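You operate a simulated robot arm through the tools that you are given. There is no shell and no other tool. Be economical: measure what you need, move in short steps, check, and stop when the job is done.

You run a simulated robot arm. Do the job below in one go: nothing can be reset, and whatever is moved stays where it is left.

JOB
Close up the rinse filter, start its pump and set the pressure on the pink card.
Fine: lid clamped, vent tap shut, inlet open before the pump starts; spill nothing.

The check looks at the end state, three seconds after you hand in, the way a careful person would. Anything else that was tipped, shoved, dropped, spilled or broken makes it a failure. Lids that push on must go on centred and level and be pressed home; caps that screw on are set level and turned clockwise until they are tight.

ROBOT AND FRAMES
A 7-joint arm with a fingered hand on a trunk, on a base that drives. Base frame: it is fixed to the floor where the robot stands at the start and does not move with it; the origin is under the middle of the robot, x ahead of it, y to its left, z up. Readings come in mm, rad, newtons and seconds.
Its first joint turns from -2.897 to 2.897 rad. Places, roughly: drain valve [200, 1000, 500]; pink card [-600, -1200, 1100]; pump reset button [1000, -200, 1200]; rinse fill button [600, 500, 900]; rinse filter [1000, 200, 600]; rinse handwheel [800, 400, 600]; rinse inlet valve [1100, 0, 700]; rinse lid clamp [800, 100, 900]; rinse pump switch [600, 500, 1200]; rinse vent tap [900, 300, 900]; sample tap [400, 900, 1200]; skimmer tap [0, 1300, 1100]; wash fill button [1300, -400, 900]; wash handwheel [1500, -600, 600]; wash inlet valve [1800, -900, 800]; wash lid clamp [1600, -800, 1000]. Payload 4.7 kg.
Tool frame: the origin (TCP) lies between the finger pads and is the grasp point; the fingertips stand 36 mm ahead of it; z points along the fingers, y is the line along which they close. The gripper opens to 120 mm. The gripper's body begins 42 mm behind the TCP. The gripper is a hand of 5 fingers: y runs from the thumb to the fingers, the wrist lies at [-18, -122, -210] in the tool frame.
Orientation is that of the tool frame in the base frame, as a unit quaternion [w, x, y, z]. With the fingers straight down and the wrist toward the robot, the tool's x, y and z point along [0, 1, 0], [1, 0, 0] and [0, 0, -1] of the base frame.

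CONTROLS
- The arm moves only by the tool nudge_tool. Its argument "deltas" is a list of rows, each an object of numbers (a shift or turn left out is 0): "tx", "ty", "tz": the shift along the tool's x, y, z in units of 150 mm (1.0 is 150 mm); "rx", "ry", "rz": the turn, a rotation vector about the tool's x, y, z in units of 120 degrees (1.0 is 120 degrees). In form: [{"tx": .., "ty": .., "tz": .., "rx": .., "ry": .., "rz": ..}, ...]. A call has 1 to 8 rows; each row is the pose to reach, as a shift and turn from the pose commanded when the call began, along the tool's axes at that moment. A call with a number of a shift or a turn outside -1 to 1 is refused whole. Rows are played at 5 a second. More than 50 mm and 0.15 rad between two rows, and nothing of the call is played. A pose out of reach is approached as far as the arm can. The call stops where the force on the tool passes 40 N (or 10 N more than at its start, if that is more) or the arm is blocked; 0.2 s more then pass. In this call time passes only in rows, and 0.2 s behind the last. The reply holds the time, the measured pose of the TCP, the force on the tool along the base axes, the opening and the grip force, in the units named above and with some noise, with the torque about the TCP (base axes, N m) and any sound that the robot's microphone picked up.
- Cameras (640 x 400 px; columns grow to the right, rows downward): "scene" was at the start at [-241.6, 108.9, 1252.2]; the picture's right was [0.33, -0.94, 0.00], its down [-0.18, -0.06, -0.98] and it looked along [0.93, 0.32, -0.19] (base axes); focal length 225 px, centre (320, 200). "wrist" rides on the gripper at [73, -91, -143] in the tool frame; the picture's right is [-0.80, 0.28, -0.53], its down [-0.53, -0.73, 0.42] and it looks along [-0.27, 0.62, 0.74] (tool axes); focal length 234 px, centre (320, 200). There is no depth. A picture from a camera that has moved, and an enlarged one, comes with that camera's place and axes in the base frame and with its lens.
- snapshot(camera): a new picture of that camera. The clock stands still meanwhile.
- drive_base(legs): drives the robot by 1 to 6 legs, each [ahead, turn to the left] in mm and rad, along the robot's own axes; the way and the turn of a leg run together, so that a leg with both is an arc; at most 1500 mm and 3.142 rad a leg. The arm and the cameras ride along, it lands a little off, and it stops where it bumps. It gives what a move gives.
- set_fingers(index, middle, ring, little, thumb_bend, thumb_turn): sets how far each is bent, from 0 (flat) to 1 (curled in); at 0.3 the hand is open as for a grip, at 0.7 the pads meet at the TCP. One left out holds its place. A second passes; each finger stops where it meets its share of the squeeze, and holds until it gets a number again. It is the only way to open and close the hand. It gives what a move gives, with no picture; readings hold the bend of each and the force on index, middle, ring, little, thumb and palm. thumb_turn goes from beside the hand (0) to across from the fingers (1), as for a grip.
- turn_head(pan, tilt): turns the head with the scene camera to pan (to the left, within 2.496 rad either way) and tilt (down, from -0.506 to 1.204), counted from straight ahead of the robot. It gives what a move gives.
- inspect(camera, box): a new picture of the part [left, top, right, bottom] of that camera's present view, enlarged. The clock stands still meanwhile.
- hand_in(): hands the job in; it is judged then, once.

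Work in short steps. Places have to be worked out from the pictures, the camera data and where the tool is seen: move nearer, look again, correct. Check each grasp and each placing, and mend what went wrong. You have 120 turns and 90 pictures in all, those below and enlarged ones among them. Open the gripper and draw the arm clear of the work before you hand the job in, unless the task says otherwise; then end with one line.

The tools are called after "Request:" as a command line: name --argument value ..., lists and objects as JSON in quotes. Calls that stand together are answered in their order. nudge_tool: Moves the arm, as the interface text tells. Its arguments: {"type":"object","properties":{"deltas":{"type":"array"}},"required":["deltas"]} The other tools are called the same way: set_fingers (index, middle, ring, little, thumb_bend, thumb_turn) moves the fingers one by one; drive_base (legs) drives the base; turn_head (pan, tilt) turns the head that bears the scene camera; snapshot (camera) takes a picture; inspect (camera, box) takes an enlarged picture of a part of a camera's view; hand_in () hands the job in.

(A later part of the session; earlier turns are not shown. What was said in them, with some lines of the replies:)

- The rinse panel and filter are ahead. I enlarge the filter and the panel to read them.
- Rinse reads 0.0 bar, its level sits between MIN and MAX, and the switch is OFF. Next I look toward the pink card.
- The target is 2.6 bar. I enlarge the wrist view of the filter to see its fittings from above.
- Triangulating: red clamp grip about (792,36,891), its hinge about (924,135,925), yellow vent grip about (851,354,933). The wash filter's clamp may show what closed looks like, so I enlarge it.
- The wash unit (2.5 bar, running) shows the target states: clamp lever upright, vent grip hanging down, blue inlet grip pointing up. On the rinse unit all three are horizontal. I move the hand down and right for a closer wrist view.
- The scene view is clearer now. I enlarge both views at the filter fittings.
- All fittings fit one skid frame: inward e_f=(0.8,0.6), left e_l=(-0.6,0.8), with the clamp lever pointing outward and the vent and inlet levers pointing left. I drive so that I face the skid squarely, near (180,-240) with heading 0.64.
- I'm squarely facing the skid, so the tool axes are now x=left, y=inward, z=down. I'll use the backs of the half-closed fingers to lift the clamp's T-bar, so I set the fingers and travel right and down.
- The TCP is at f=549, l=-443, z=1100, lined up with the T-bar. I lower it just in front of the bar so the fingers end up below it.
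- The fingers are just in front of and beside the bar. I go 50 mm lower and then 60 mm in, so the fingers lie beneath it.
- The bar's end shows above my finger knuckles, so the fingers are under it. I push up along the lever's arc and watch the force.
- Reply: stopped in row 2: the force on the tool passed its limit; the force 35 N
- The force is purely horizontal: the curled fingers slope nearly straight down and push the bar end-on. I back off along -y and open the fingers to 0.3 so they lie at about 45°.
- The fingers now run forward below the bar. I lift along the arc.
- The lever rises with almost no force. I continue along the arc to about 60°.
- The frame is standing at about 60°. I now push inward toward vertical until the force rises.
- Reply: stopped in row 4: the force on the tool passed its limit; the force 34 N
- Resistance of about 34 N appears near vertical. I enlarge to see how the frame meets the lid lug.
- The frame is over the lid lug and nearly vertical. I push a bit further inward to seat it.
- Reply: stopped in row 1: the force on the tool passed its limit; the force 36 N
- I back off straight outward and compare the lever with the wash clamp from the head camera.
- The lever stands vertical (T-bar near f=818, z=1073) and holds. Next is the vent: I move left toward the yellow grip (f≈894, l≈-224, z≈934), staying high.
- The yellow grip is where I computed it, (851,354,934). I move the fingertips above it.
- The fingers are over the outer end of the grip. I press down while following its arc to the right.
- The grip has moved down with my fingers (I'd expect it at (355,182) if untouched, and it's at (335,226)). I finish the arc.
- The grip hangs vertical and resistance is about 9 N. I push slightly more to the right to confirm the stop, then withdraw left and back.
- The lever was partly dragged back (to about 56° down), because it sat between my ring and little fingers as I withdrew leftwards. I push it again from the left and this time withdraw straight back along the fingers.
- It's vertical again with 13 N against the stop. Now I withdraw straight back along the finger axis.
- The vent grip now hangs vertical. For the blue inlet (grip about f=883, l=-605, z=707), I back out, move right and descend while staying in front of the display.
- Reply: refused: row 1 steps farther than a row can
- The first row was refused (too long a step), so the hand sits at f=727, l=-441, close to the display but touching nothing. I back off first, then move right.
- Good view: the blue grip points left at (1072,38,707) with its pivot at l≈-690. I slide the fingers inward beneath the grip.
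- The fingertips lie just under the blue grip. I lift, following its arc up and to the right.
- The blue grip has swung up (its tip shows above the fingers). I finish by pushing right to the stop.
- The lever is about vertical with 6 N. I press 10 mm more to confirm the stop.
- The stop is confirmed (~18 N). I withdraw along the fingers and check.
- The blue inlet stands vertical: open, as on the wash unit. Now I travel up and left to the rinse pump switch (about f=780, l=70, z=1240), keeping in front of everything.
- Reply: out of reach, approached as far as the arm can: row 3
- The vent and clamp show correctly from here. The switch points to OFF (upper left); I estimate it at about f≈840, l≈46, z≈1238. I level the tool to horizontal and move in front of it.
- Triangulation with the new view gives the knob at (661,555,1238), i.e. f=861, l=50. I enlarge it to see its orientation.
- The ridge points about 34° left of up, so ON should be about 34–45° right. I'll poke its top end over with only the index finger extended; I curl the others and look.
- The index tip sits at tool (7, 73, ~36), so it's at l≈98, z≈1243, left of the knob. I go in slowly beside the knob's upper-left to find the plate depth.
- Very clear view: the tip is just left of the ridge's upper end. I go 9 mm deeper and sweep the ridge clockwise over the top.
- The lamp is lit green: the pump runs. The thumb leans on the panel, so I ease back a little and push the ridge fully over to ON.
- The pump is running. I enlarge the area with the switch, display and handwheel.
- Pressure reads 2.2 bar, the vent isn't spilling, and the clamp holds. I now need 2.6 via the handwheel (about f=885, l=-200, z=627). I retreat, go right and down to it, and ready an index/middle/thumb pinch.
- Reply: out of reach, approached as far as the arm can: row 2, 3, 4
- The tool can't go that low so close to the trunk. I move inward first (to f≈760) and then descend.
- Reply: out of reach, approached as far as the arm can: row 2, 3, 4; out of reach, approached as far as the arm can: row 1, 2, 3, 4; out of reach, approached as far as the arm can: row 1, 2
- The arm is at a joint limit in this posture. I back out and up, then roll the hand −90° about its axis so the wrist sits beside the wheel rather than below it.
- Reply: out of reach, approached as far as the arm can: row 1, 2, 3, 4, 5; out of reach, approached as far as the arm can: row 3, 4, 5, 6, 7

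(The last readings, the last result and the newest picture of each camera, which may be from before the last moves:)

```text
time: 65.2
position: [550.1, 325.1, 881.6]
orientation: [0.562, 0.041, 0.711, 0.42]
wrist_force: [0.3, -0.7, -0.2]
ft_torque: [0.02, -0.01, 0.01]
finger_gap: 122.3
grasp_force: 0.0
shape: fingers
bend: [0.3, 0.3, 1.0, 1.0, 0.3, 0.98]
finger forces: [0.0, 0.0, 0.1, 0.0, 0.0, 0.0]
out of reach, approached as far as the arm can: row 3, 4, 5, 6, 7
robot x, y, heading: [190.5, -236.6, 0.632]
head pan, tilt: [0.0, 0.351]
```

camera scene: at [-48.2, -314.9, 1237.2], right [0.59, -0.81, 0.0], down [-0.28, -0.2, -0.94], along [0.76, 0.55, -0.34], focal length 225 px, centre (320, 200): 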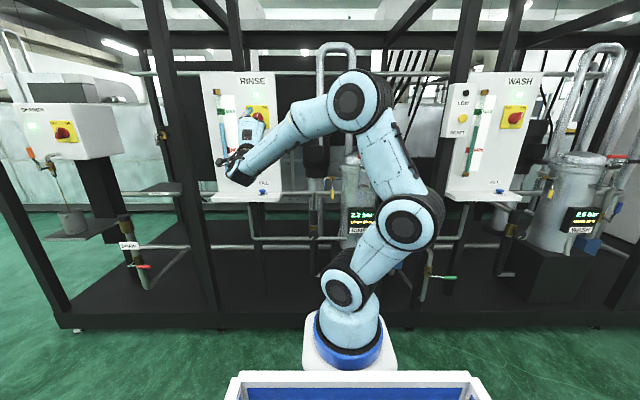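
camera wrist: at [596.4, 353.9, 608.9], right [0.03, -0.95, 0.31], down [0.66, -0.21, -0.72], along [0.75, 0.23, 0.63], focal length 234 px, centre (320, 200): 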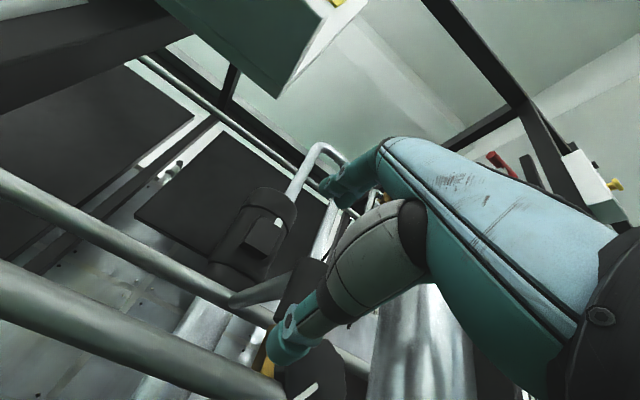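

That roll direction hits limits. I try the opposite roll (fingers toward the right), lifting a bit as I turn.

Request:
nudge_tool --deltas '[{"tx": -0.1, "ty": 0.09, "rz": 0.06}, {"tx": -0.2, "ty": 0.17, "rz": 0.12}, {"tx": -0.3, "ty": 0.26, "rz": 0.18}, {"tx": -0.3, "ty": 0.26, "rz": 0.24}, {"tx": -0.3, "ty": 0.26, "rz": 0.3}, {"tx": -0.3, "ty": 0.26, "rz": 0.36}, {"tx": -0.3, "ty": 0.26, "rz": 0.42}]'

Request:
nudge_tool --deltas '[{"rz": 0.06}, {"rz": 0.12}, {"rz": 0.18}, {"rz": 0.24}, {"rz": 0.3}, {"rz": 0.36}, {"rz": 0.42}]'

Request:
nudge_tool --deltas '[{"rz": 0.06}, {"rz": 0.12}, {"rz": 0.18}, {"rz": 0.24}, {"rz": 0.3}, {"rz": 0.33}]'

Request:
snapshot --camera "scene"

```text
time: 66.8
position: [546.7, 323.6, 948.3]
orientation: [0.32, 0.322, 0.631, 0.629]
wrist_force: [-0.1, -0.1, -0.8]
ft_torque: [0.02, 0.03, 0.0]
finger_gap: 122.2
grasp_force: 0.0
shape: fingers
bend: [0.3, 0.3, 1.0, 1.0, 0.3, 0.98]
finger forces: [0.1, 0.0, 0.0, 0.0, 0.1, 0.0]
robot x, y, heading: [187.1, -235.2, 0.634]
head pan, tilt: [0.0, 0.351]
```

```text
time: 68.4
position: [528.4, 315.7, 1035.2]
orientation: [0.031, 0.563, 0.443, 0.697]
wrist_force: [0.4, -0.1, -0.5]
ft_torque: [0.01, -0.02, -0.01]
finger_gap: 122.5
grasp_force: 0.0
shape: fingers
bend: [0.3, 0.3, 1.0, 1.0, 0.3, 0.98]
finger forces: [0.0, 0.0, 0.1, 0.1, 0.0, 0.0]
out of reach, approached as far as the arm can: row 5, 6, 7
robot x, y, heading: [190.0, -238.5, 0.634]
head pan, tilt: [0.0, 0.351]
```

```text
time: 69.8
position: [548.9, 281.5, 1204.3]
orientation: [-0.198, 0.689, 0.247, 0.652]
wrist_force: [0.1, 0.4, -0.1]
ft_torque: [0.01, -0.04, -0.02]
finger_gap: 122.2
grasp_force: 0.0
shape: fingers
bend: [0.3, 0.3, 1.0, 1.0, 0.3, 0.98]
finger forces: [0.0, 0.1, 0.1, 0.0, 0.0, 0.0]
out of reach, approached as far as the arm can: row 1, 2, 3, 4, 5, 6
robot x, y, heading: [189.2, -237.5, 0.627]
head pan, tilt: [0.0, 0.351]
```

```text
24 pictures are left
camera scene: at [-48.3, -315.2, 1237.2], right [0.59, -0.81, 0.0], down [-0.28, -0.2, -0.94], along [0.76, 0.55, -0.34], focal length 225 px, centre (320, 200)
```

scene: 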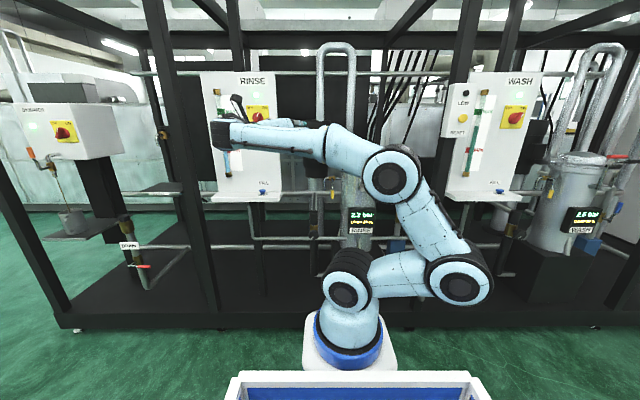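

That roll is impractical too. The 45° posture works well low down, so I return to it (rotation computed from the measured quaternions) in two halves.

Request:
nudge_tool --deltas '[{"rx": 0.0224, "ry": -0.022, "rz": -0.0575}, {"rx": 0.0449, "ry": -0.044, "rz": -0.115}, {"rx": 0.0673, "ry": -0.066, "rz": -0.1726}, {"rx": 0.0897, "ry": -0.0879, "rz": -0.2301}, {"rx": 0.1122, "ry": -0.1099, "rz": -0.2876}, {"rx": 0.1346, "ry": -0.1319, "rz": -0.3452}]'

Request:
nudge_tool --deltas '[{"rx": 0.0224, "ry": -0.022, "rz": -0.0575}, {"rx": 0.0449, "ry": -0.044, "rz": -0.115}, {"rx": 0.0673, "ry": -0.066, "rz": -0.1726}, {"rx": 0.0897, "ry": -0.0879, "rz": -0.2301}, {"rx": 0.1122, "ry": -0.1099, "rz": -0.2876}, {"rx": 0.1346, "ry": -0.1319, "rz": -0.3452}]'

```text
time: 71.2
position: [555.5, 279.3, 1204.9]
orientation: [-0.012, 0.605, 0.584, 0.541]
wrist_force: [1.0, 0.6, 0.1]
ft_torque: [0.03, -0.03, -0.03]
finger_gap: 122.1
grasp_force: 0.0
shape: fingers
bend: [0.3, 0.3, 1.0, 1.0, 0.3, 0.98]
finger forces: [0.1, 0.0, 0.1, 0.0, 0.0, 0.0]
robot x, y, heading: [192.9, -238.9, 0.632]
head pan, tilt: [0.0, 0.351]
```

```text
time: 72.6
position: [556.0, 278.7, 1204.8]
orientation: [0.175, 0.419, 0.824, 0.339]
wrist_force: [0.2, -0.1, -0.3]
ft_torque: [0.01, 0.01, -0.02]
finger_gap: 122.2
grasp_force: 0.1
shape: fingers
bend: [0.3, 0.3, 1.0, 1.0, 0.3, 0.98]
finger forces: [0.0, 0.0, 0.0, 0.0, 0.0, 0.0]
robot x, y, heading: [194.9, -244.9, 0.631]
head pan, tilt: [0.0, 0.351]
```

Back in the 45° posture at f≈612, l≈-108, z=1205. I descend to the front of the handwheel.

Request:
nudge_tool --deltas '[{"tx": -0.1, "ty": -0.167, "tz": 0.167}, {"tx": -0.2, "ty": -0.333, "tz": 0.333}, {"tx": -0.3, "ty": -0.5, "tz": 0.5}, {"tx": -0.4, "ty": -0.667, "tz": 0.667}, {"tx": -0.5, "ty": -0.833, "tz": 0.833}, {"tx": -0.6, "ty": -1, "tz": 1}]'

Request:
nudge_tool --deltas '[{"ty": -0.2, "tz": 0.2}, {"ty": -0.4, "tz": 0.4}, {"ty": -0.6, "tz": 0.6}, {"ty": -0.8, "tz": 0.8}, {"ty": -1, "tz": 1}]'

Request:
nudge_tool --deltas '[{"ty": -0.08, "tz": 0.22}, {"ty": -0.15, "tz": 0.44}, {"ty": -0.22, "tz": 0.66}, {"ty": -0.283, "tz": 0.848}]'

Request:
snapshot --camera "wrist"

Request:
inspect --camera "scene" --box '[260, 170, 400, 280]'

```text
time: 74.0
position: [608.3, 206.9, 993.8]
orientation: [0.174, 0.42, 0.823, 0.339]
wrist_force: [-0.1, -0.3, 1.0]
ft_torque: [-0.02, 0.03, 0.01]
finger_gap: 122.1
grasp_force: 0.1
shape: fingers
bend: [0.3, 0.3, 1.0, 1.0, 0.3, 0.98]
finger forces: [0.0, 0.0, 0.0, 0.0, 0.0, 0.1]
robot x, y, heading: [190.0, -240.5, 0.632]
head pan, tilt: [0.0, 0.351]
```

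```text
time: 75.2
position: [609.2, 208.2, 797.0]
orientation: [0.17, 0.421, 0.818, 0.353]
wrist_force: [-0.6, 0.2, 0.7]
ft_torque: [0.03, 0.0, 0.0]
finger_gap: 122.2
grasp_force: 0.1
shape: fingers
bend: [0.3, 0.3, 1.0, 1.0, 0.3, 0.98]
finger forces: [0.0, 0.0, 0.0, 0.1, 0.0, 0.0]
robot x, y, heading: [191.9, -240.7, 0.633]
head pan, tilt: [0.0, 0.351]
```

```text
time: 76.2
position: [656.7, 240.1, 661.8]
orientation: [0.175, 0.42, 0.824, 0.338]
wrist_force: [0.4, -0.5, -2.5]
ft_torque: [0.12, -0.1, 0.0]
finger_gap: 122.1
grasp_force: 0.1
shape: fingers
bend: [0.3, 0.3, 1.0, 1.0, 0.3, 0.98]
finger forces: [0.1, 0.0, 0.0, 0.0, 0.0, 0.0]
robot x, y, heading: [191.3, -237.9, 0.633]
head pan, tilt: [0.0, 0.351]
```

```text
23 pictures are left
camera wrist: at [480.3, 200.8, 700.1], right [0.33, -0.75, 0.57], down [0.13, -0.56, -0.81], along [0.93, 0.35, -0.09], focal length 234 px, centre (320, 200)
```

wrist: 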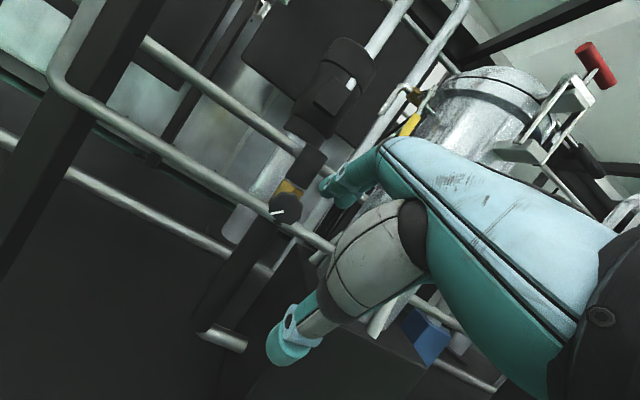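

```text
3.64 times, centred on (330, 225) of scene
camera zoom: at [-48.1, -315.0, 1237.3], right [0.59, -0.81, 0.0], down [-0.28, -0.2, -0.94], along [0.76, 0.55, -0.34], focal length 818 px, centre (284, 109)
```

zoom: 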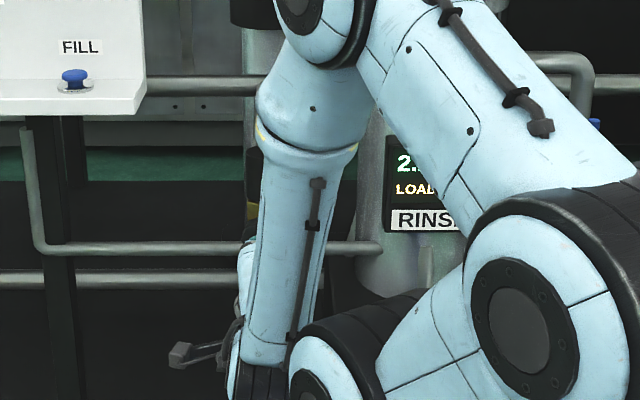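

The clamp looks well closed. The handwheel centre triangulates to (842,379,620), i.e. f≈900, l≈-199, and I'm lined up in l. I move closer and raise the tilt toward horizontal as far as it goes.

Request:
nudge_tool --deltas '[{"ty": 0.14, "tz": 0.17, "rx": 0}, {"ty": 0.28, "tz": 0.33, "rx": 0}, {"ty": 0.42, "tz": 0.5, "rx": -0.05}, {"ty": 0.56, "tz": 0.67, "rx": -0.1}, {"ty": 0.56, "tz": 0.67, "rx": -0.15}, {"ty": 0.56, "tz": 0.67, "rx": -0.2}]'

Request:
snapshot --camera "wrist"

```text
time: 77.6
position: [761.3, 343.2, 670.1]
orientation: [0.285, 0.369, 0.739, 0.486]
wrist_force: [-0.3, 0.1, -0.2]
ft_torque: [0.0, -0.01, 0.04]
finger_gap: 122.4
grasp_force: 0.1
shape: fingers
bend: [0.3, 0.3, 1.0, 1.0, 0.3, 0.98]
finger forces: [0.1, 0.1, 0.0, 0.0, 0.0, 0.0]
out of reach, approached as far as the arm can: row 3, 4, 5, 6
robot x, y, heading: [189.0, -238.5, 0.628]
head pan, tilt: [0.0, 0.351]
```

```text
21 pictures are left
camera wrist: at [584.8, 304.1, 634.4], right [0.12, -0.86, 0.5], down [0.44, -0.41, -0.8], along [0.89, 0.32, 0.32], focal length 234 px, centre (320, 200)
```

wrist: 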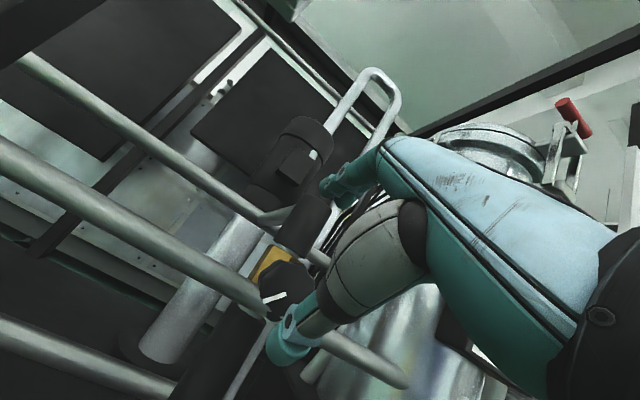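

I've got ~21° below horizontal at the reach limit. Backing the base 90 mm should free the posture; the way behind is clear by my estimate (~150 mm).

Request:
drive_base --legs '[[-90, 0]]'

Request:
nudge_tool --deltas '[{"tx": -0.05, "tz": 0.15}, {"tx": -0.1, "tz": 0.3}, {"tx": -0.13, "ty": -0.1, "tz": 0.45}, {"tx": -0.13, "ty": -0.2, "tz": 0.5}]'

Request:
inspect --camera "wrist" --box '[220, 140, 400, 380]'

```text
time: 78.7
position: [690.0, 287.8, 669.9]
orientation: [0.284, 0.369, 0.74, 0.486]
wrist_force: [-0.1, -0.4, -0.5]
ft_torque: [0.03, -0.02, 0.01]
finger_gap: 122.6
grasp_force: 0.1
shape: fingers
bend: [0.3, 0.3, 1.0, 1.0, 0.3, 0.98]
finger forces: [0.1, 0.0, 0.0, 0.0, 0.0, 0.0]
robot x, y, heading: [116.5, -291.4, 0.622]
head pan, tilt: [0.0, 0.351]
```

```text
time: 79.7
position: [745.0, 309.1, 616.7]
orientation: [0.288, 0.369, 0.74, 0.483]
wrist_force: [-0.2, 0.6, 0.4]
ft_torque: [0.03, 0.01, -0.04]
finger_gap: 122.4
grasp_force: 0.0
shape: fingers
bend: [0.3, 0.3, 1.0, 1.0, 0.3, 0.98]
finger forces: [0.1, 0.0, 0.0, 0.1, 0.0, 0.0]
out of reach, approached as far as the arm can: row 3, 4
robot x, y, heading: [116.8, -294.1, 0.621]
head pan, tilt: [0.0, 0.351]
```

```text
1.67 times, centred on (310, 260) of wrist
camera zoom: at [568.2, 273.2, 580.8], right [0.11, -0.85, 0.51], down [0.43, -0.42, -0.8], along [0.89, 0.31, 0.32], focal length 390 px, centre (337, 100)
```

zoom: 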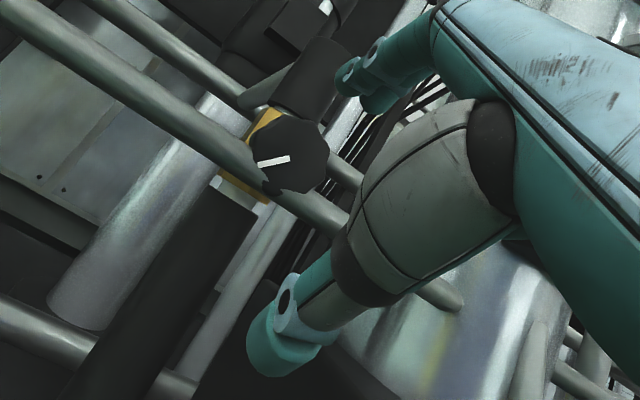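

The wheel now lies straight ahead between fingers and thumb (W≈(842,376,622)). I advance with the jaws around it.

Request:
nudge_tool --deltas '[{"ty": 0.1, "tz": 0.2}, {"ty": 0.18, "tz": 0.36}, {"tx": -0.01, "ty": 0.25, "tz": 0.5}]'

Request:
inspect --camera "wrist" --box '[220, 140, 400, 380]'

```text
time: 80.5
position: [803.6, 367.7, 625.9]
orientation: [0.287, 0.378, 0.736, 0.483]
wrist_force: [0.8, 0.1, -0.7]
ft_torque: [-0.01, 0.04, 0.0]
finger_gap: 122.3
grasp_force: 0.0
shape: fingers
bend: [0.3, 0.3, 1.0, 1.0, 0.3, 0.98]
finger forces: [0.0, 0.0, 0.0, 0.1, 0.0, 0.0]
out of reach, approached as far as the arm can: row 1, 2, 3
robot x, y, heading: [114.2, -294.5, 0.625]
head pan, tilt: [0.0, 0.351]
```

```text
1.67 times, centred on (310, 260) of wrist
camera zoom: at [625.5, 334.6, 591.1], right [0.11, -0.86, 0.5], down [0.42, -0.42, -0.81], along [0.9, 0.3, 0.32], focal length 390 px, centre (337, 100)
```

zoom: 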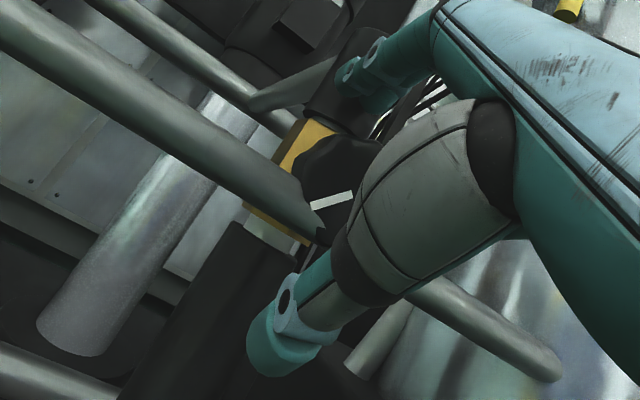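

I'm at f=864, l=-185, so I need about 15 mm right and ~12 mm further in. Then I close index, middle and thumb on the wheel.

Request:
nudge_tool --deltas '[{"tx": -0.06, "ty": 0.02, "tz": 0.04}, {"tx": -0.12, "ty": 0.03, "tz": 0.08}]'

Request:
set_fingers --index 0.7 --middle 0.7 --thumb_bend 0.7

Request:
snapshot --camera "wrist"

```text
time: 81.1
position: [807.6, 372.2, 627.0]
orientation: [0.287, 0.378, 0.736, 0.483]
wrist_force: [-0.1, 0.0, -0.6]
ft_torque: [-0.03, -0.02, 0.04]
finger_gap: 122.4
grasp_force: 0.2
shape: fingers
bend: [0.3, 0.3, 1.0, 1.0, 0.3, 0.98]
finger forces: [0.1, 0.0, 0.0, 0.0, 0.0, 0.0]
out of reach, approached as far as the arm can: row 1, 2
robot x, y, heading: [117.2, -295.5, 0.626]
head pan, tilt: [0.0, 0.351]
```

```text
time: 82.1
position: [807.2, 373.6, 627.2]
orientation: [0.287, 0.378, 0.736, 0.483]
wrist_force: [2.7, 4.9, -0.2]
ft_torque: [0.06, -0.11, 0.06]
finger_gap: 53.3
grasp_force: 14.1
shape: fingers
bend: [0.55, 0.54, 1.0, 1.0, 0.55, 1.0]
finger forces: [8.3, 6.9, 0.0, 0.1, 14.4, 0.0]
robot x, y, heading: [115.9, -286.9, 0.624]
head pan, tilt: [0.0, 0.351]
```

```text
18 pictures are left
camera wrist: at [630.2, 338.6, 592.0], right [0.11, -0.86, 0.5], down [0.42, -0.41, -0.81], along [0.9, 0.3, 0.32], focal length 234 px, centre (320, 200)
```

wrist: 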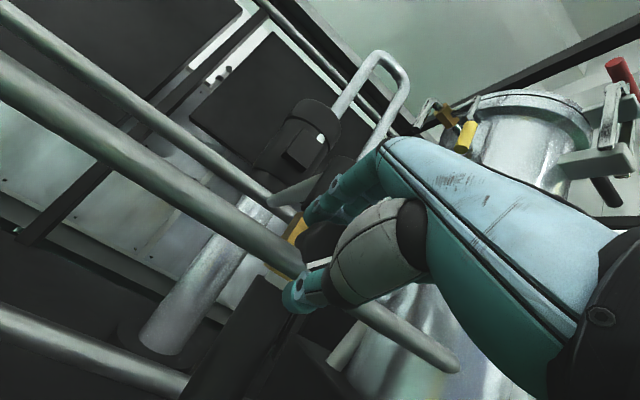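

The wheel is gripped (gap 53 mm, about 14 N each side). I turn it 25° clockwise about its axis as a trial, then read the display.

Request:
nudge_tool --deltas '[{"tx": -0.006, "ty": 0.011, "rz": 0.049, "ry": 0.019}, {"tx": -0.012, "ty": 0.022, "rz": 0.097, "ry": 0.038}, {"tx": -0.018, "ty": 0.034, "rz": 0.146, "ry": 0.058}, {"tx": -0.025, "ty": 0.045, "rz": 0.194, "ry": 0.077}]'

Request:
inspect --camera "scene" --box '[300, 140, 420, 260]'

```text
time: 83.1
position: [803.4, 428.6, 657.2]
orientation: [0.235, 0.44, 0.705, 0.504]
wrist_force: [-0.6, 0.5, 0.6]
ft_torque: [0.0, 0.0, -0.02]
finger_gap: 20.0
grasp_force: 0.3
shape: fingers
bend: [0.63, 0.6, 1.0, 1.0, 0.66, 1.0]
finger forces: [0.1, 0.0, 0.1, 0.0, 0.1, 0.0]
out of reach, approached as far as the arm can: row 1, 2, 3, 4
robot x, y, heading: [117.3, -290.9, 0.625]
head pan, tilt: [0.0, 0.351]
```

```text
3.33 times, centred on (360, 200) of scene
camera zoom: at [-121.7, -367.9, 1237.2], right [0.59, -0.81, 0.0], down [-0.28, -0.2, -0.94], along [0.76, 0.55, -0.34], focal length 750 px, centre (187, 200)
```

zoom: 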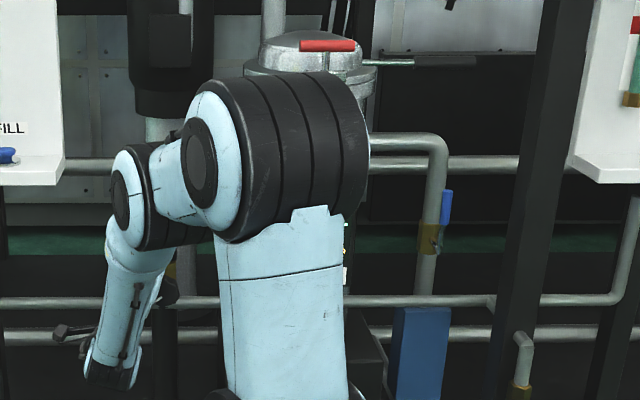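

The reach limit dragged the hand off to the left and the grip slipped. I open, retreat, and go back to a gentler 35°-below-horizontal tilt where the arm has freedom.

Request:
set_fingers --index 0.3 --middle 0.3 --thumb_bend 0.3

Request:
nudge_tool --deltas '[{"tz": -0.3}, {"tz": -0.6}, {"tz": -0.85}, {"tx": -0.2, "tz": -0.9, "rx": 0.054, "ry": 0.007, "rz": -0.035}, {"tx": -0.43, "tz": -0.9, "rx": 0.108, "ry": 0.015, "rz": -0.07}]'

Request:
snapshot --camera "wrist"

```text
time: 84.1
position: [803.3, 428.9, 656.7]
orientation: [0.234, 0.437, 0.706, 0.505]
wrist_force: [-1.3, -0.2, 0.4]
ft_torque: [-0.01, -0.03, -0.01]
finger_gap: 122.0
grasp_force: 0.1
shape: fingers
bend: [0.3, 0.3, 1.0, 1.0, 0.3, 0.98]
finger forces: [0.0, 0.1, 0.0, 0.1, 0.0, 0.1]
robot x, y, heading: [121.0, -293.1, 0.625]
head pan, tilt: [0.0, 0.351]
```

```text
time: 85.3
position: [733.5, 304.8, 702.0]
orientation: [0.211, 0.401, 0.792, 0.408]
wrist_force: [0.3, -0.9, -0.8]
ft_torque: [-0.01, -0.03, -0.03]
finger_gap: 121.8
grasp_force: 0.0
shape: fingers
bend: [0.3, 0.3, 1.0, 1.0, 0.3, 0.98]
finger forces: [0.0, 0.1, 0.0, 0.0, 0.1, 0.0]
out of reach, approached as far as the arm can: row 3
robot x, y, heading: [120.3, -292.3, 0.628]
head pan, tilt: [0.0, 0.351]
```

```text
16 pictures are left
camera wrist: at [552.9, 262.1, 710.3], right [0.26, -0.8, 0.54], down [0.25, -0.48, -0.84], along [0.93, 0.35, 0.08], focal length 234 px, centre (320, 200)
```

wrist: 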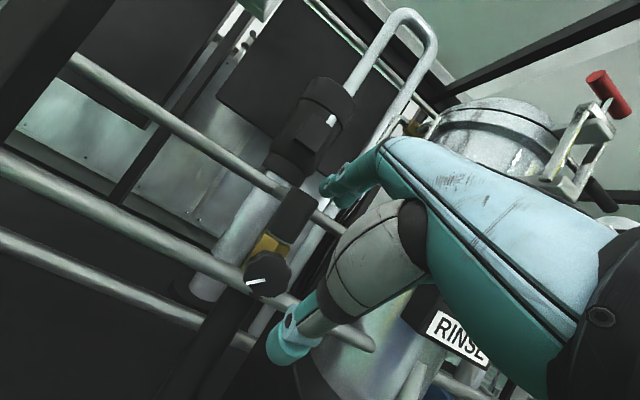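

The arm is in reach now. I pre-close the jaws part way to clear the valve body and advance around the wheel.

Request:
set_fingers --index 0.43 --middle 0.43 --thumb_bend 0.4

Request:
nudge_tool --deltas '[{"tx": -0.02, "ty": 0.02, "tz": 0.25}, {"tx": -0.03, "ty": 0.03, "tz": 0.5}, {"tx": -0.04, "ty": 0.04, "tz": 0.7}, {"tx": -0.04, "ty": 0.047, "tz": 0.82}]'

Request:
inspect --camera "wrist" --box '[220, 140, 400, 380]'

```text
time: 86.3
position: [733.4, 304.8, 701.7]
orientation: [0.211, 0.402, 0.792, 0.408]
wrist_force: [-0.5, 0.1, 0.1]
ft_torque: [-0.01, -0.01, 0.0]
finger_gap: 89.0
grasp_force: 0.0
shape: fingers
bend: [0.43, 0.43, 1.0, 1.0, 0.4, 0.99]
finger forces: [0.0, 0.1, 0.0, 0.0, 0.0, 0.1]
robot x, y, heading: [118.1, -296.1, 0.626]
head pan, tilt: [0.0, 0.351]
```

```text
time: 87.3
position: [812.0, 373.3, 638.2]
orientation: [0.213, 0.407, 0.789, 0.409]
wrist_force: [-21.0, -14.4, 11.4]
ft_torque: [0.67, -1.0, 0.09]
finger_gap: 86.5
grasp_force: 13.4
shape: fingers
bend: [0.44, 0.42, 1.0, 1.0, 0.4, 0.99]
finger forces: [21.4, 5.3, 0.1, 0.1, 0.0, 0.0]
out of reach, approached as far as the arm can: row 1, 2, 3, 4
robot x, y, heading: [113.3, -293.7, 0.623]
head pan, tilt: [0.0, 0.351]
```

```text
1.67 times, centred on (310, 260) of wrist
camera zoom: at [631.5, 332.1, 646.5], right [0.24, -0.81, 0.53], down [0.25, -0.48, -0.84], along [0.94, 0.34, 0.08], focal length 390 px, centre (337, 100)
```

zoom: 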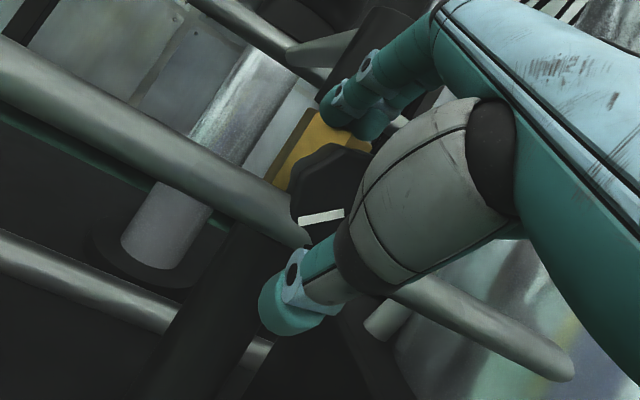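

The index touches the brass body at full stretch. I retreat, bring the base 70 mm nearer so the target lies within comfortable reach, and look again.

Request:
nudge_tool --deltas '[{"tz": -0.25}, {"tz": -0.5}, {"tz": -0.75}, {"tz": -0.85}]'

Request:
drive_base --legs '[[70, 0]]'

Request:
nudge_tool --deltas '[{"tx": 0, "ty": -0.02, "tz": 0.02}]'

```text
time: 88.3
position: [726.3, 314.2, 711.0]
orientation: [0.208, 0.4, 0.793, 0.41]
wrist_force: [0.1, 0.2, -0.2]
ft_torque: [-0.01, -0.01, -0.01]
finger_gap: 88.3
grasp_force: 0.0
shape: fingers
bend: [0.43, 0.43, 1.0, 1.0, 0.4, 0.99]
finger forces: [0.0, 0.1, 0.0, 0.1, 0.1, 0.0]
robot x, y, heading: [116.8, -292.1, 0.624]
head pan, tilt: [0.0, 0.351]
```

```text
time: 89.3
position: [783.7, 356.9, 710.2]
orientation: [0.209, 0.4, 0.793, 0.409]
wrist_force: [0.3, 0.5, -0.7]
ft_torque: [0.01, -0.01, -0.02]
finger_gap: 88.3
grasp_force: 0.0
shape: fingers
bend: [0.43, 0.43, 1.0, 1.0, 0.4, 0.99]
finger forces: [0.0, 0.0, 0.1, 0.0, 0.0, 0.0]
robot x, y, heading: [174.3, -248.3, 0.629]
head pan, tilt: [0.0, 0.351]
```

```text
time: 89.7
position: [783.1, 358.5, 704.6]
orientation: [0.209, 0.399, 0.792, 0.411]
wrist_force: [0.4, -0.9, 0.0]
ft_torque: [-0.01, -0.02, 0.03]
finger_gap: 88.7
grasp_force: 0.0
shape: fingers
bend: [0.43, 0.43, 1.0, 1.0, 0.4, 0.99]
finger forces: [0.1, 0.1, 0.1, 0.0, 0.1, 0.1]
robot x, y, heading: [170.3, -252.6, 0.631]
head pan, tilt: [0.0, 0.351]
```

It's in reach here (f=842, l=-180, z=705). I shift 20 mm right and come down around the wheel.

Request:
nudge_tool --deltas '[{"tx": -0.13}, {"tx": -0.13, "ty": -0.09, "tz": 0.13}, {"tx": -0.13, "ty": -0.18, "tz": 0.26}, {"tx": -0.13, "ty": -0.263, "tz": 0.38}]'

Request:
inspect --camera "wrist" --box '[220, 140, 400, 380]'

```text
time: 90.7
position: [812.6, 365.8, 648.2]
orientation: [0.221, 0.398, 0.794, 0.403]
wrist_force: [0.7, -1.1, -0.1]
ft_torque: [-0.01, -0.01, 0.02]
finger_gap: 88.6
grasp_force: 0.0
shape: fingers
bend: [0.43, 0.43, 1.0, 1.0, 0.4, 0.99]
finger forces: [0.1, 0.0, 0.1, 0.1, 0.1, 0.0]
out of reach, approached as far as the arm can: row 2, 3, 4
robot x, y, heading: [174.7, -250.5, 0.631]
head pan, tilt: [0.0, 0.351]
```

```text
1.67 times, centred on (310, 260) of wrist
camera zoom: at [633.5, 324.0, 654.7], right [0.25, -0.79, 0.56], down [0.26, -0.5, -0.83], along [0.93, 0.35, 0.09], focal length 390 px, centre (337, 100)
```

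zoom: 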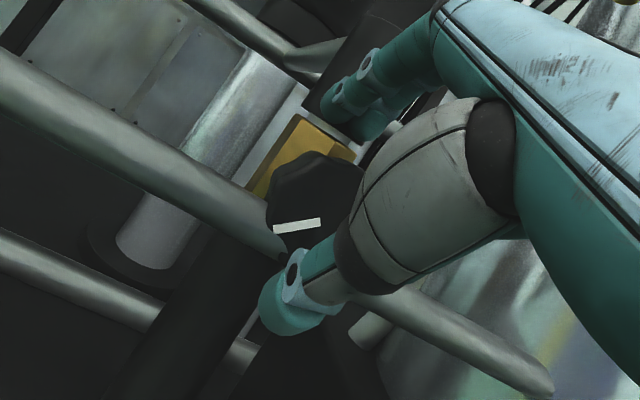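

The wheel is between the fingertips and thumb tip. I close the pinch and read the forces.

Request:
set_fingers --index 0.75 --middle 0.75 --thumb_bend 0.7

Request:
inspect --camera "wrist" --box '[220, 140, 400, 380]'

```text
time: 91.7
position: [812.8, 365.1, 646.1]
orientation: [0.219, 0.396, 0.796, 0.402]
wrist_force: [-2.6, -2.1, -1.4]
ft_torque: [-0.3, 0.48, -0.04]
finger_gap: 54.0
grasp_force: 15.6
shape: fingers
bend: [0.58, 0.6, 1.0, 1.0, 0.52, 1.0]
finger forces: [7.0, 7.8, 0.1, 0.0, 16.3, 0.0]
robot x, y, heading: [169.8, -253.3, 0.633]
head pan, tilt: [0.0, 0.351]
```

```text
1.67 times, centred on (310, 260) of wrist
camera zoom: at [633.2, 323.8, 654.5], right [0.25, -0.79, 0.56], down [0.26, -0.5, -0.83], along [0.93, 0.35, 0.09], focal length 390 px, centre (337, 100)
```

zoom: 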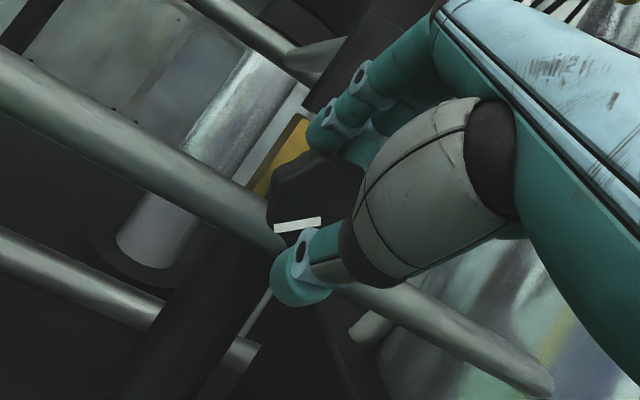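

Gripped well (54 mm, 16 N). I turn 20° clockwise about the wheel axis and check pressure from the head camera.

Request:
nudge_tool --deltas '[{"tx": -0.021, "ry": 0.032, "rz": 0.0455}, {"tx": -0.042, "ry": 0.064, "rz": 0.091}, {"tx": -0.063, "ry": 0.0957, "rz": 0.1365}]'

Request:
inspect --camera "scene" --box '[260, 150, 420, 270]'

```text
time: 92.5
position: [813.1, 366.2, 647.9]
orientation: [0.22, 0.398, 0.795, 0.402]
wrist_force: [-4.6, -2.2, -1.3]
ft_torque: [-0.29, 0.5, -0.05]
finger_gap: 53.9
grasp_force: 15.7
shape: fingers
bend: [0.59, 0.6, 1.0, 1.0, 0.52, 1.0]
finger forces: [7.0, 7.7, 0.0, 0.0, 16.7, 0.0]
out of reach, approached as far as the arm can: row 1, 2, 3
robot x, y, heading: [176.6, -251.3, 0.629]
head pan, tilt: [0.0, 0.351]
```

```text
3.33 times, centred on (340, 210) of scene
camera zoom: at [-64.2, -327.3, 1237.2], right [0.59, -0.81, 0.0], down [-0.28, -0.2, -0.94], along [0.76, 0.55, -0.34], focal length 750 px, centre (253, 167)
```

zoom: 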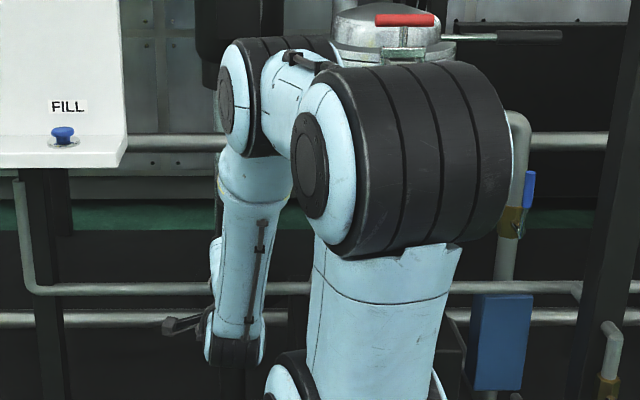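

Clockwise is blocked by a joint limit here (no motion). I try counter-clockwise 25°, which is within reach, to learn the sense.

Request:
nudge_tool --deltas '[{"tx": 0.017, "ty": -0.008, "tz": 0.005, "ry": -0.03, "rz": -0.0427}, {"tx": 0.034, "ty": -0.016, "tz": 0.011, "ry": -0.06, "rz": -0.0853}, {"tx": 0.051, "ty": -0.024, "tz": 0.016, "ry": -0.09, "rz": -0.128}, {"tx": 0.068, "ty": -0.032, "tz": 0.022, "ry": -0.1196, "rz": -0.1706}]'

```text
time: 93.5
position: [807.1, 375.0, 641.2]
orientation: [0.386, 0.296, 0.819, 0.305]
wrist_force: [-7.9, -1.2, 7.8]
ft_torque: [-0.27, 0.35, -0.32]
finger_gap: 53.9
grasp_force: 18.8
shape: fingers
bend: [0.58, 0.59, 1.0, 1.0, 0.53, 1.0]
finger forces: [8.4, 8.2, 0.0, 0.0, 20.1, 0.0]
robot x, y, heading: [174.6, -252.2, 0.632]
head pan, tilt: [0.0, 0.351]
```

The wheel turned with the grip holding. I release, back straight out, and look for the display with the wrist camera.

Request:
set_fingers --index 0.4 --middle 0.4 --thumb_bend 0.35

Request:
nudge_tool --deltas '[{"tz": -0.25}, {"tz": -0.5}, {"tz": -0.75}, {"tz": -1}]'

Request:
snapshot --camera "wrist"

```text
time: 94.5
position: [806.6, 373.3, 639.7]
orientation: [0.386, 0.298, 0.819, 0.304]
wrist_force: [-0.1, 0.5, -0.1]
ft_torque: [-0.02, 0.0, 0.0]
finger_gap: 99.7
grasp_force: 0.0
shape: fingers
bend: [0.4, 0.4, 1.0, 1.0, 0.35, 0.98]
finger forces: [0.1, 0.0, 0.0, 0.0, 0.0, 0.0]
robot x, y, heading: [174.0, -251.4, 0.626]
head pan, tilt: [0.0, 0.351]
```

```text
time: 95.5
position: [688.9, 335.0, 720.2]
orientation: [0.385, 0.297, 0.819, 0.303]
wrist_force: [0.1, -0.9, -0.1]
ft_torque: [0.0, 0.01, -0.01]
finger_gap: 100.1
grasp_force: 0.1
shape: fingers
bend: [0.4, 0.4, 1.0, 1.0, 0.35, 0.98]
finger forces: [0.1, 0.0, 0.0, 0.1, 0.0, 0.0]
robot x, y, heading: [174.4, -251.7, 0.632]
head pan, tilt: [0.0, 0.351]
```

```text
11 pictures are left
camera wrist: at [511.0, 289.6, 696.0], right [0.07, -0.54, 0.84], down [0.44, -0.74, -0.51], along [0.9, 0.4, 0.19], focal length 234 px, centre (320, 200)
```

wrist: 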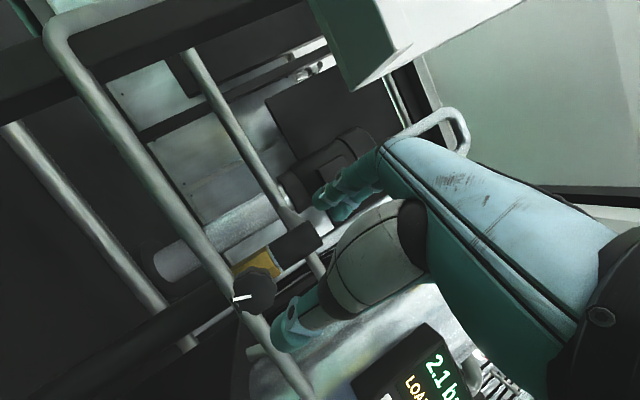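

The display is readable from this pose: 2.1 bar, down from 2.2, so counter-clockwise lowers and clockwise raises. I'll ratchet clockwise: re-enter open, roll a further 30° counter-clockwise around the wheel, then grip.

Request:
nudge_tool --deltas '[{"tz": 0.25}, {"tz": 0.5}, {"tz": 0.75}, {"tz": 1}]'

Request:
nudge_tool --deltas '[{"tx": 0.018, "ty": -0.009, "tz": 0.006, "ry": -0.036, "rz": -0.051}, {"tx": 0.038, "ty": -0.019, "tz": 0.013, "ry": -0.072, "rz": -0.102}, {"tx": 0.058, "ty": -0.029, "tz": 0.02, "ry": -0.108, "rz": -0.154}, {"tx": 0.079, "ty": -0.041, "tz": 0.029, "ry": -0.1435, "rz": -0.205}]'

```text
time: 96.5
position: [807.3, 376.9, 641.1]
orientation: [0.385, 0.297, 0.819, 0.304]
wrist_force: [-3.7, -2.3, 0.5]
ft_torque: [0.11, -0.11, -0.02]
finger_gap: 100.0
grasp_force: 2.4
shape: fingers
bend: [0.4, 0.41, 1.0, 1.0, 0.35, 0.98]
finger forces: [0.0, 5.0, 0.0, 0.0, 0.1, 0.0]
robot x, y, heading: [170.9, -252.8, 0.628]
head pan, tilt: [0.0, 0.351]
```

```text
time: 97.5
position: [803.3, 380.8, 629.0]
orientation: [0.559, 0.157, 0.796, 0.167]
wrist_force: [-0.2, 0.3, -0.1]
ft_torque: [-0.04, -0.01, 0.04]
finger_gap: 100.0
grasp_force: 0.0
shape: fingers
bend: [0.4, 0.4, 1.0, 1.0, 0.35, 0.98]
finger forces: [0.0, 0.0, 0.0, 0.0, 0.0, 0.0]
robot x, y, heading: [174.8, -252.6, 0.623]
head pan, tilt: [0.0, 0.351]
```

Still in reach with the hand rolled about 58°. I close and turn clockwise 52°.

Request:
set_fingers --index 0.75 --middle 0.75 --thumb_bend 0.7

Request:
nudge_tool --deltas '[{"tx": -0.023, "ty": 0.004, "tz": -0.003, "ry": 0.0359, "rz": 0.0512}, {"tx": -0.047, "ty": 0.007, "tz": -0.005, "ry": 0.0718, "rz": 0.1024}, {"tx": -0.07, "ty": 0.006, "tz": -0.004, "ry": 0.1077, "rz": 0.1536}, {"tx": -0.093, "ty": 0.003, "tz": -0.002, "ry": 0.1436, "rz": 0.2048}, {"tx": -0.116, "ty": -0.003, "tz": 0.002, "ry": 0.1795, "rz": 0.256}, {"tx": -0.137, "ty": -0.011, "tz": 0.007, "ry": 0.2154, "rz": 0.3072}, {"tx": -0.158, "ty": -0.021, "tz": 0.015, "ry": 0.2513, "rz": 0.3584}]'

```text
time: 98.5
position: [803.4, 382.0, 628.1]
orientation: [0.558, 0.159, 0.797, 0.168]
wrist_force: [-1.5, -2.2, -2.9]
ft_torque: [-0.19, 0.37, -0.47]
finger_gap: 55.9
grasp_force: 17.4
shape: fingers
bend: [0.58, 0.6, 1.0, 1.0, 0.51, 1.0]
finger forces: [8.0, 7.8, 0.0, 0.0, 19.2, 0.0]
robot x, y, heading: [174.0, -253.3, 0.631]
head pan, tilt: [0.0, 0.351]
```

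```text
time: 100.1
position: [812.3, 367.5, 648.0]
orientation: [0.236, 0.388, 0.799, 0.394]
wrist_force: [-1.9, 2.4, -3.9]
ft_torque: [-0.4, 0.67, 0.07]
finger_gap: 52.5
grasp_force: 16.6
shape: fingers
bend: [0.59, 0.61, 1.0, 1.0, 0.53, 1.0]
finger forces: [6.9, 9.2, 0.0, 0.1, 17.2, 0.1]
robot x, y, heading: [174.2, -252.6, 0.628]
head pan, tilt: [0.0, 0.351]
```

The full 52° stroke held. I release, roll back 26°, and retreat to read the display.

Request:
set_fingers --index 0.4 --middle 0.4 --thumb_bend 0.35

Request:
nudge_tool --deltas '[{"tx": 0.017, "ty": -0.008, "tz": 0.005, "ry": -0.031, "rz": -0.0444}, {"tx": 0.034, "ty": -0.016, "tz": 0.011, "ry": -0.062, "rz": -0.0888}, {"tx": 0.052, "ty": -0.024, "tz": 0.017, "ry": -0.093, "rz": -0.133}, {"tx": 0.07, "ty": -0.033, "tz": 0.023, "ry": -0.1244, "rz": -0.1775}]'

Request:
nudge_tool --deltas '[{"tz": -0.25}, {"tz": -0.5}, {"tz": -0.75}, {"tz": -1}]'

Request:
snapshot --camera "wrist"

```text
time: 101.1
position: [811.5, 366.7, 646.3]
orientation: [0.238, 0.388, 0.799, 0.393]
wrist_force: [-2.1, -1.9, 1.7]
ft_torque: [0.12, -0.1, 0.02]
finger_gap: 99.9
grasp_force: 1.3
shape: fingers
bend: [0.4, 0.4, 1.0, 1.0, 0.35, 0.98]
finger forces: [3.1, 0.1, 0.0, 0.0, 0.1, 0.0]
robot x, y, heading: [172.8, -249.4, 0.629]
head pan, tilt: [0.0, 0.351]
```

```text
time: 102.1
position: [806.2, 375.1, 637.0]
orientation: [0.407, 0.281, 0.82, 0.289]
wrist_force: [-1.1, -1.0, -0.4]
ft_torque: [0.0, -0.03, 0.01]
finger_gap: 100.4
grasp_force: 0.3
shape: fingers
bend: [0.4, 0.4, 1.0, 1.0, 0.35, 0.98]
finger forces: [0.0, 0.6, 0.0, 0.1, 0.1, 0.0]
robot x, y, heading: [169.0, -253.4, 0.628]
head pan, tilt: [0.0, 0.351]
```

```text
time: 103.1
position: [680.8, 332.9, 712.5]
orientation: [0.406, 0.281, 0.82, 0.289]
wrist_force: [-0.6, 0.1, -0.5]
ft_torque: [0.0, 0.02, 0.05]
finger_gap: 99.8
grasp_force: 0.1
shape: fingers
bend: [0.4, 0.4, 1.0, 1.0, 0.35, 0.98]
finger forces: [0.0, 0.1, 0.0, 0.1, 0.0, 0.0]
robot x, y, heading: [176.4, -254.1, 0.628]
head pan, tilt: [0.0, 0.351]
```

```text
10 pictures are left
camera wrist: at [505.1, 286.3, 682.9], right [0.04, -0.5, 0.86], down [0.46, -0.76, -0.46], along [0.89, 0.41, 0.2], focal length 234 px, centre (320, 200)
```

wrist: 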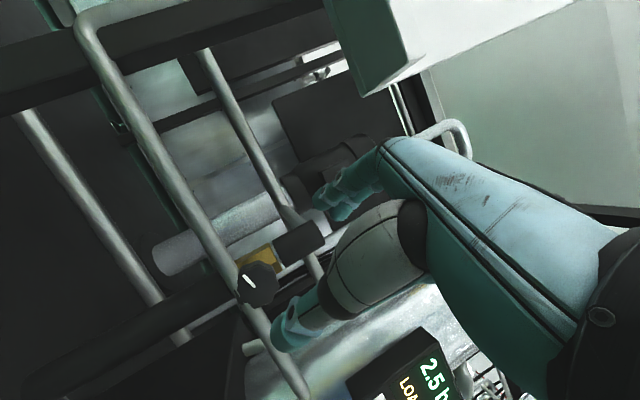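

2.5 bar: about 13° per 0.1 bar. I re-enter, grip, turn another 13° clockwise, release, retreat and read again.

Request:
nudge_tool --deltas '[{"tz": 0.25}, {"tz": 0.5}, {"tz": 0.75}, {"tz": 1}]'

Request:
set_fingers --index 0.75 --middle 0.75 --thumb_bend 0.7

Request:
nudge_tool --deltas '[{"tx": -0.02, "ty": 0.004, "tz": -0.002, "ry": 0.0311, "rz": 0.0443}, {"tx": -0.04, "ty": 0.007, "tz": -0.004, "ry": 0.0622, "rz": 0.0887}]'

Request:
set_fingers --index 0.4 --middle 0.4 --thumb_bend 0.35

Request:
nudge_tool --deltas '[{"tz": -0.25}, {"tz": -0.5}, {"tz": -0.75}, {"tz": -1}]'

Request:
snapshot --camera "wrist"

```text
time: 104.1
position: [808.1, 374.5, 637.7]
orientation: [0.407, 0.282, 0.819, 0.29]
wrist_force: [-2.1, -2.0, 1.1]
ft_torque: [0.07, -0.07, 0.0]
finger_gap: 100.1
grasp_force: 1.7
shape: fingers
bend: [0.4, 0.41, 1.0, 1.0, 0.35, 0.98]
finger forces: [0.0, 3.3, 0.0, 0.0, 0.0, 0.0]
robot x, y, heading: [177.0, -248.2, 0.631]
head pan, tilt: [0.0, 0.351]
```

```text
time: 105.1
position: [808.4, 373.7, 638.4]
orientation: [0.407, 0.281, 0.819, 0.29]
wrist_force: [-6.5, -2.4, 4.3]
ft_torque: [0.14, -0.23, -0.11]
finger_gap: 57.3
grasp_force: 18.0
shape: fingers
bend: [0.57, 0.48, 1.0, 1.0, 0.51, 1.0]
finger forces: [9.4, 11.1, 0.0, 0.0, 15.1, 0.0]
robot x, y, heading: [173.0, -250.6, 0.626]
head pan, tilt: [0.0, 0.351]
```

```text
time: 105.7
position: [808.9, 369.7, 641.5]
orientation: [0.323, 0.337, 0.815, 0.343]
wrist_force: [-0.3, -1.2, -2.7]
ft_torque: [-0.21, 0.25, -0.21]
finger_gap: 56.0
grasp_force: 13.6
shape: fingers
bend: [0.57, 0.49, 1.0, 1.0, 0.52, 1.0]
finger forces: [8.7, 5.7, 0.0, 0.1, 13.0, 0.1]
robot x, y, heading: [177.4, -248.3, 0.625]
head pan, tilt: [0.0, 0.351]
```

```text
time: 106.7
position: [810.0, 369.6, 642.3]
orientation: [0.325, 0.337, 0.814, 0.343]
wrist_force: [-0.8, -0.1, -0.2]
ft_torque: [0.0, -0.01, -0.02]
finger_gap: 100.0
grasp_force: 0.8
shape: fingers
bend: [0.4, 0.4, 1.0, 1.0, 0.35, 0.98]
finger forces: [0.1, 0.7, 0.1, 0.0, 0.0, 0.0]
robot x, y, heading: [173.7, -250.4, 0.629]
head pan, tilt: [0.0, 0.351]
```

```text
time: 107.7
position: [696.0, 322.5, 726.5]
orientation: [0.325, 0.337, 0.814, 0.343]
wrist_force: [0.2, -0.6, -0.2]
ft_torque: [0.02, -0.03, 0.01]
finger_gap: 100.0
grasp_force: 0.0
shape: fingers
bend: [0.4, 0.4, 1.0, 1.0, 0.35, 0.98]
finger forces: [0.0, 0.1, 0.0, 0.1, 0.1, 0.0]
robot x, y, heading: [174.8, -249.9, 0.635]
head pan, tilt: [0.0, 0.351]
```

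```text
9 pictures are left
camera wrist: at [516.6, 279.6, 714.0], right [0.14, -0.65, 0.75], down [0.38, -0.66, -0.65], along [0.91, 0.38, 0.15], focal length 234 px, centre (320, 200)
```

wrist: 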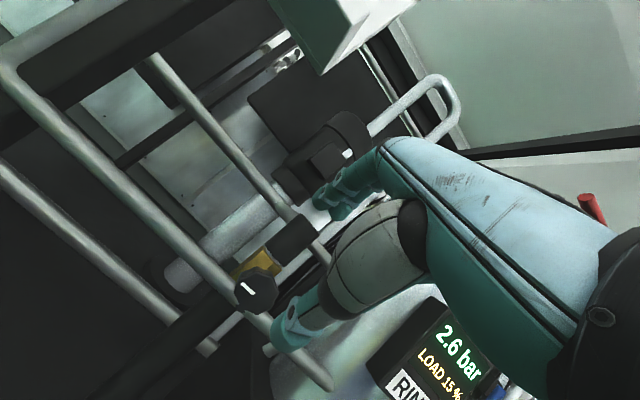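

The display reads 2.6 bar. I open the hand fully, draw the arm further back, and make a last check of all parts.

Request:
set_fingers --index 0.3 --middle 0.3 --ring 0.3 --little 0.3 --thumb_bend 0.3

Request:
nudge_tool --deltas '[{"tz": -0.25}, {"tz": -0.5}, {"tz": -0.75}]'

Request:
snapshot --camera "wrist"

Request:
snapshot --camera "scene"

```text
time: 108.7
position: [696.0, 321.8, 726.6]
orientation: [0.325, 0.338, 0.814, 0.343]
wrist_force: [-0.4, 0.1, -0.2]
ft_torque: [-0.04, -0.02, -0.02]
finger_gap: 121.7
grasp_force: 0.1
shape: fingers
bend: [0.3, 0.3, 0.3, 0.3, 0.3, 0.98]
finger forces: [0.0, 0.1, 0.0, 0.0, 0.1, 0.0]
robot x, y, heading: [175.0, -250.8, 0.629]
head pan, tilt: [0.0, 0.351]
```

```text
time: 109.5
position: [609.9, 282.5, 789.7]
orientation: [0.325, 0.338, 0.814, 0.343]
wrist_force: [0.4, 0.1, -0.9]
ft_torque: [-0.01, 0.04, -0.01]
finger_gap: 121.9
grasp_force: 0.1
shape: fingers
bend: [0.3, 0.3, 0.3, 0.3, 0.3, 0.98]
finger forces: [0.0, 0.1, 0.0, 0.0, 0.1, 0.1]
robot x, y, heading: [174.3, -250.0, 0.627]
head pan, tilt: [0.0, 0.351]
```

```text
8 pictures are left
camera wrist: at [431.5, 239.6, 775.8], right [0.14, -0.65, 0.75], down [0.38, -0.66, -0.65], along [0.91, 0.38, 0.15], focal length 234 px, centre (320, 200)
```

wrist: 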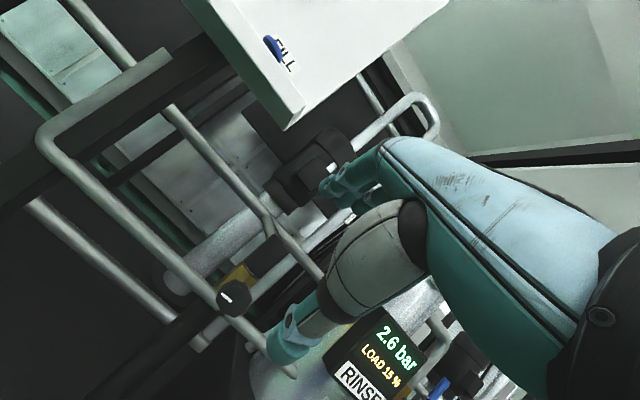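

```text
7 pictures are left
camera scene: at [-64.1, -327.2, 1237.2], right [0.59, -0.81, 0.0], down [-0.28, -0.2, -0.94], along [0.76, 0.55, -0.34], focal length 225 px, centre (320, 200)
```

scene: 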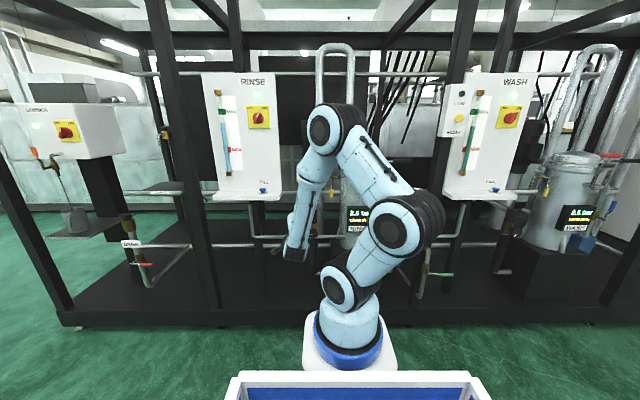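

Steady at 2.6 bar. I check the switch, lamp, level and vent once more.

Request:
inspect --camera "scene" --box '[200, 70, 400, 230]'

Request:
inspect --camera "scene" --box '[430, 70, 640, 260]'

```text
2.50 times, centred on (300, 150) of scene
camera zoom: at [-64.1, -327.2, 1237.2], right [0.59, -0.81, 0.0], down [-0.28, -0.2, -0.94], along [0.76, 0.55, -0.34], focal length 562 px, centre (370, 325)
```

zoom: 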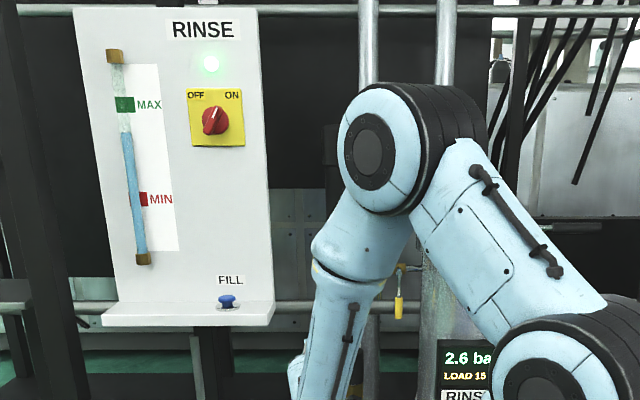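

```text
2.11 times, centred on (535, 165) of scene
camera zoom: at [-64.1, -327.2, 1237.2], right [0.59, -0.81, 0.0], down [-0.28, -0.2, -0.94], along [0.76, 0.55, -0.34], focal length 474 px, centre (-133, 274)
```

zoom: 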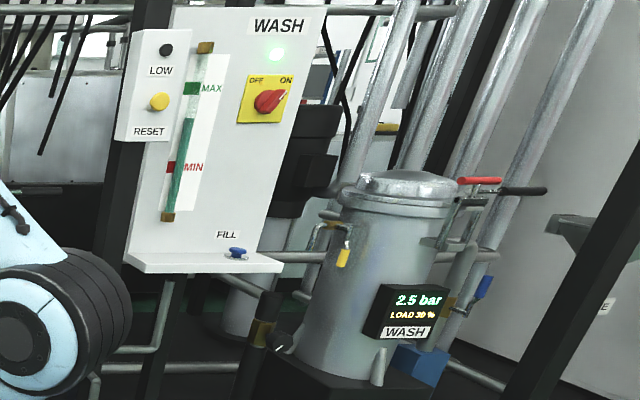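

Lamp green, switch at ON, level between MIN and MAX, vent shut, inlet open, clamp closed, 2.6 bar, hand open and clear. I hand in.

Request:
hand_in

```text
The job is handed in.
```

The rinse filter is closed up and its pump is running, with the pressure showing 2.6 bar as on the pink card. The lid is clamped and the vent tap shut; the inlet was opened before the pump started. I saw no spill.
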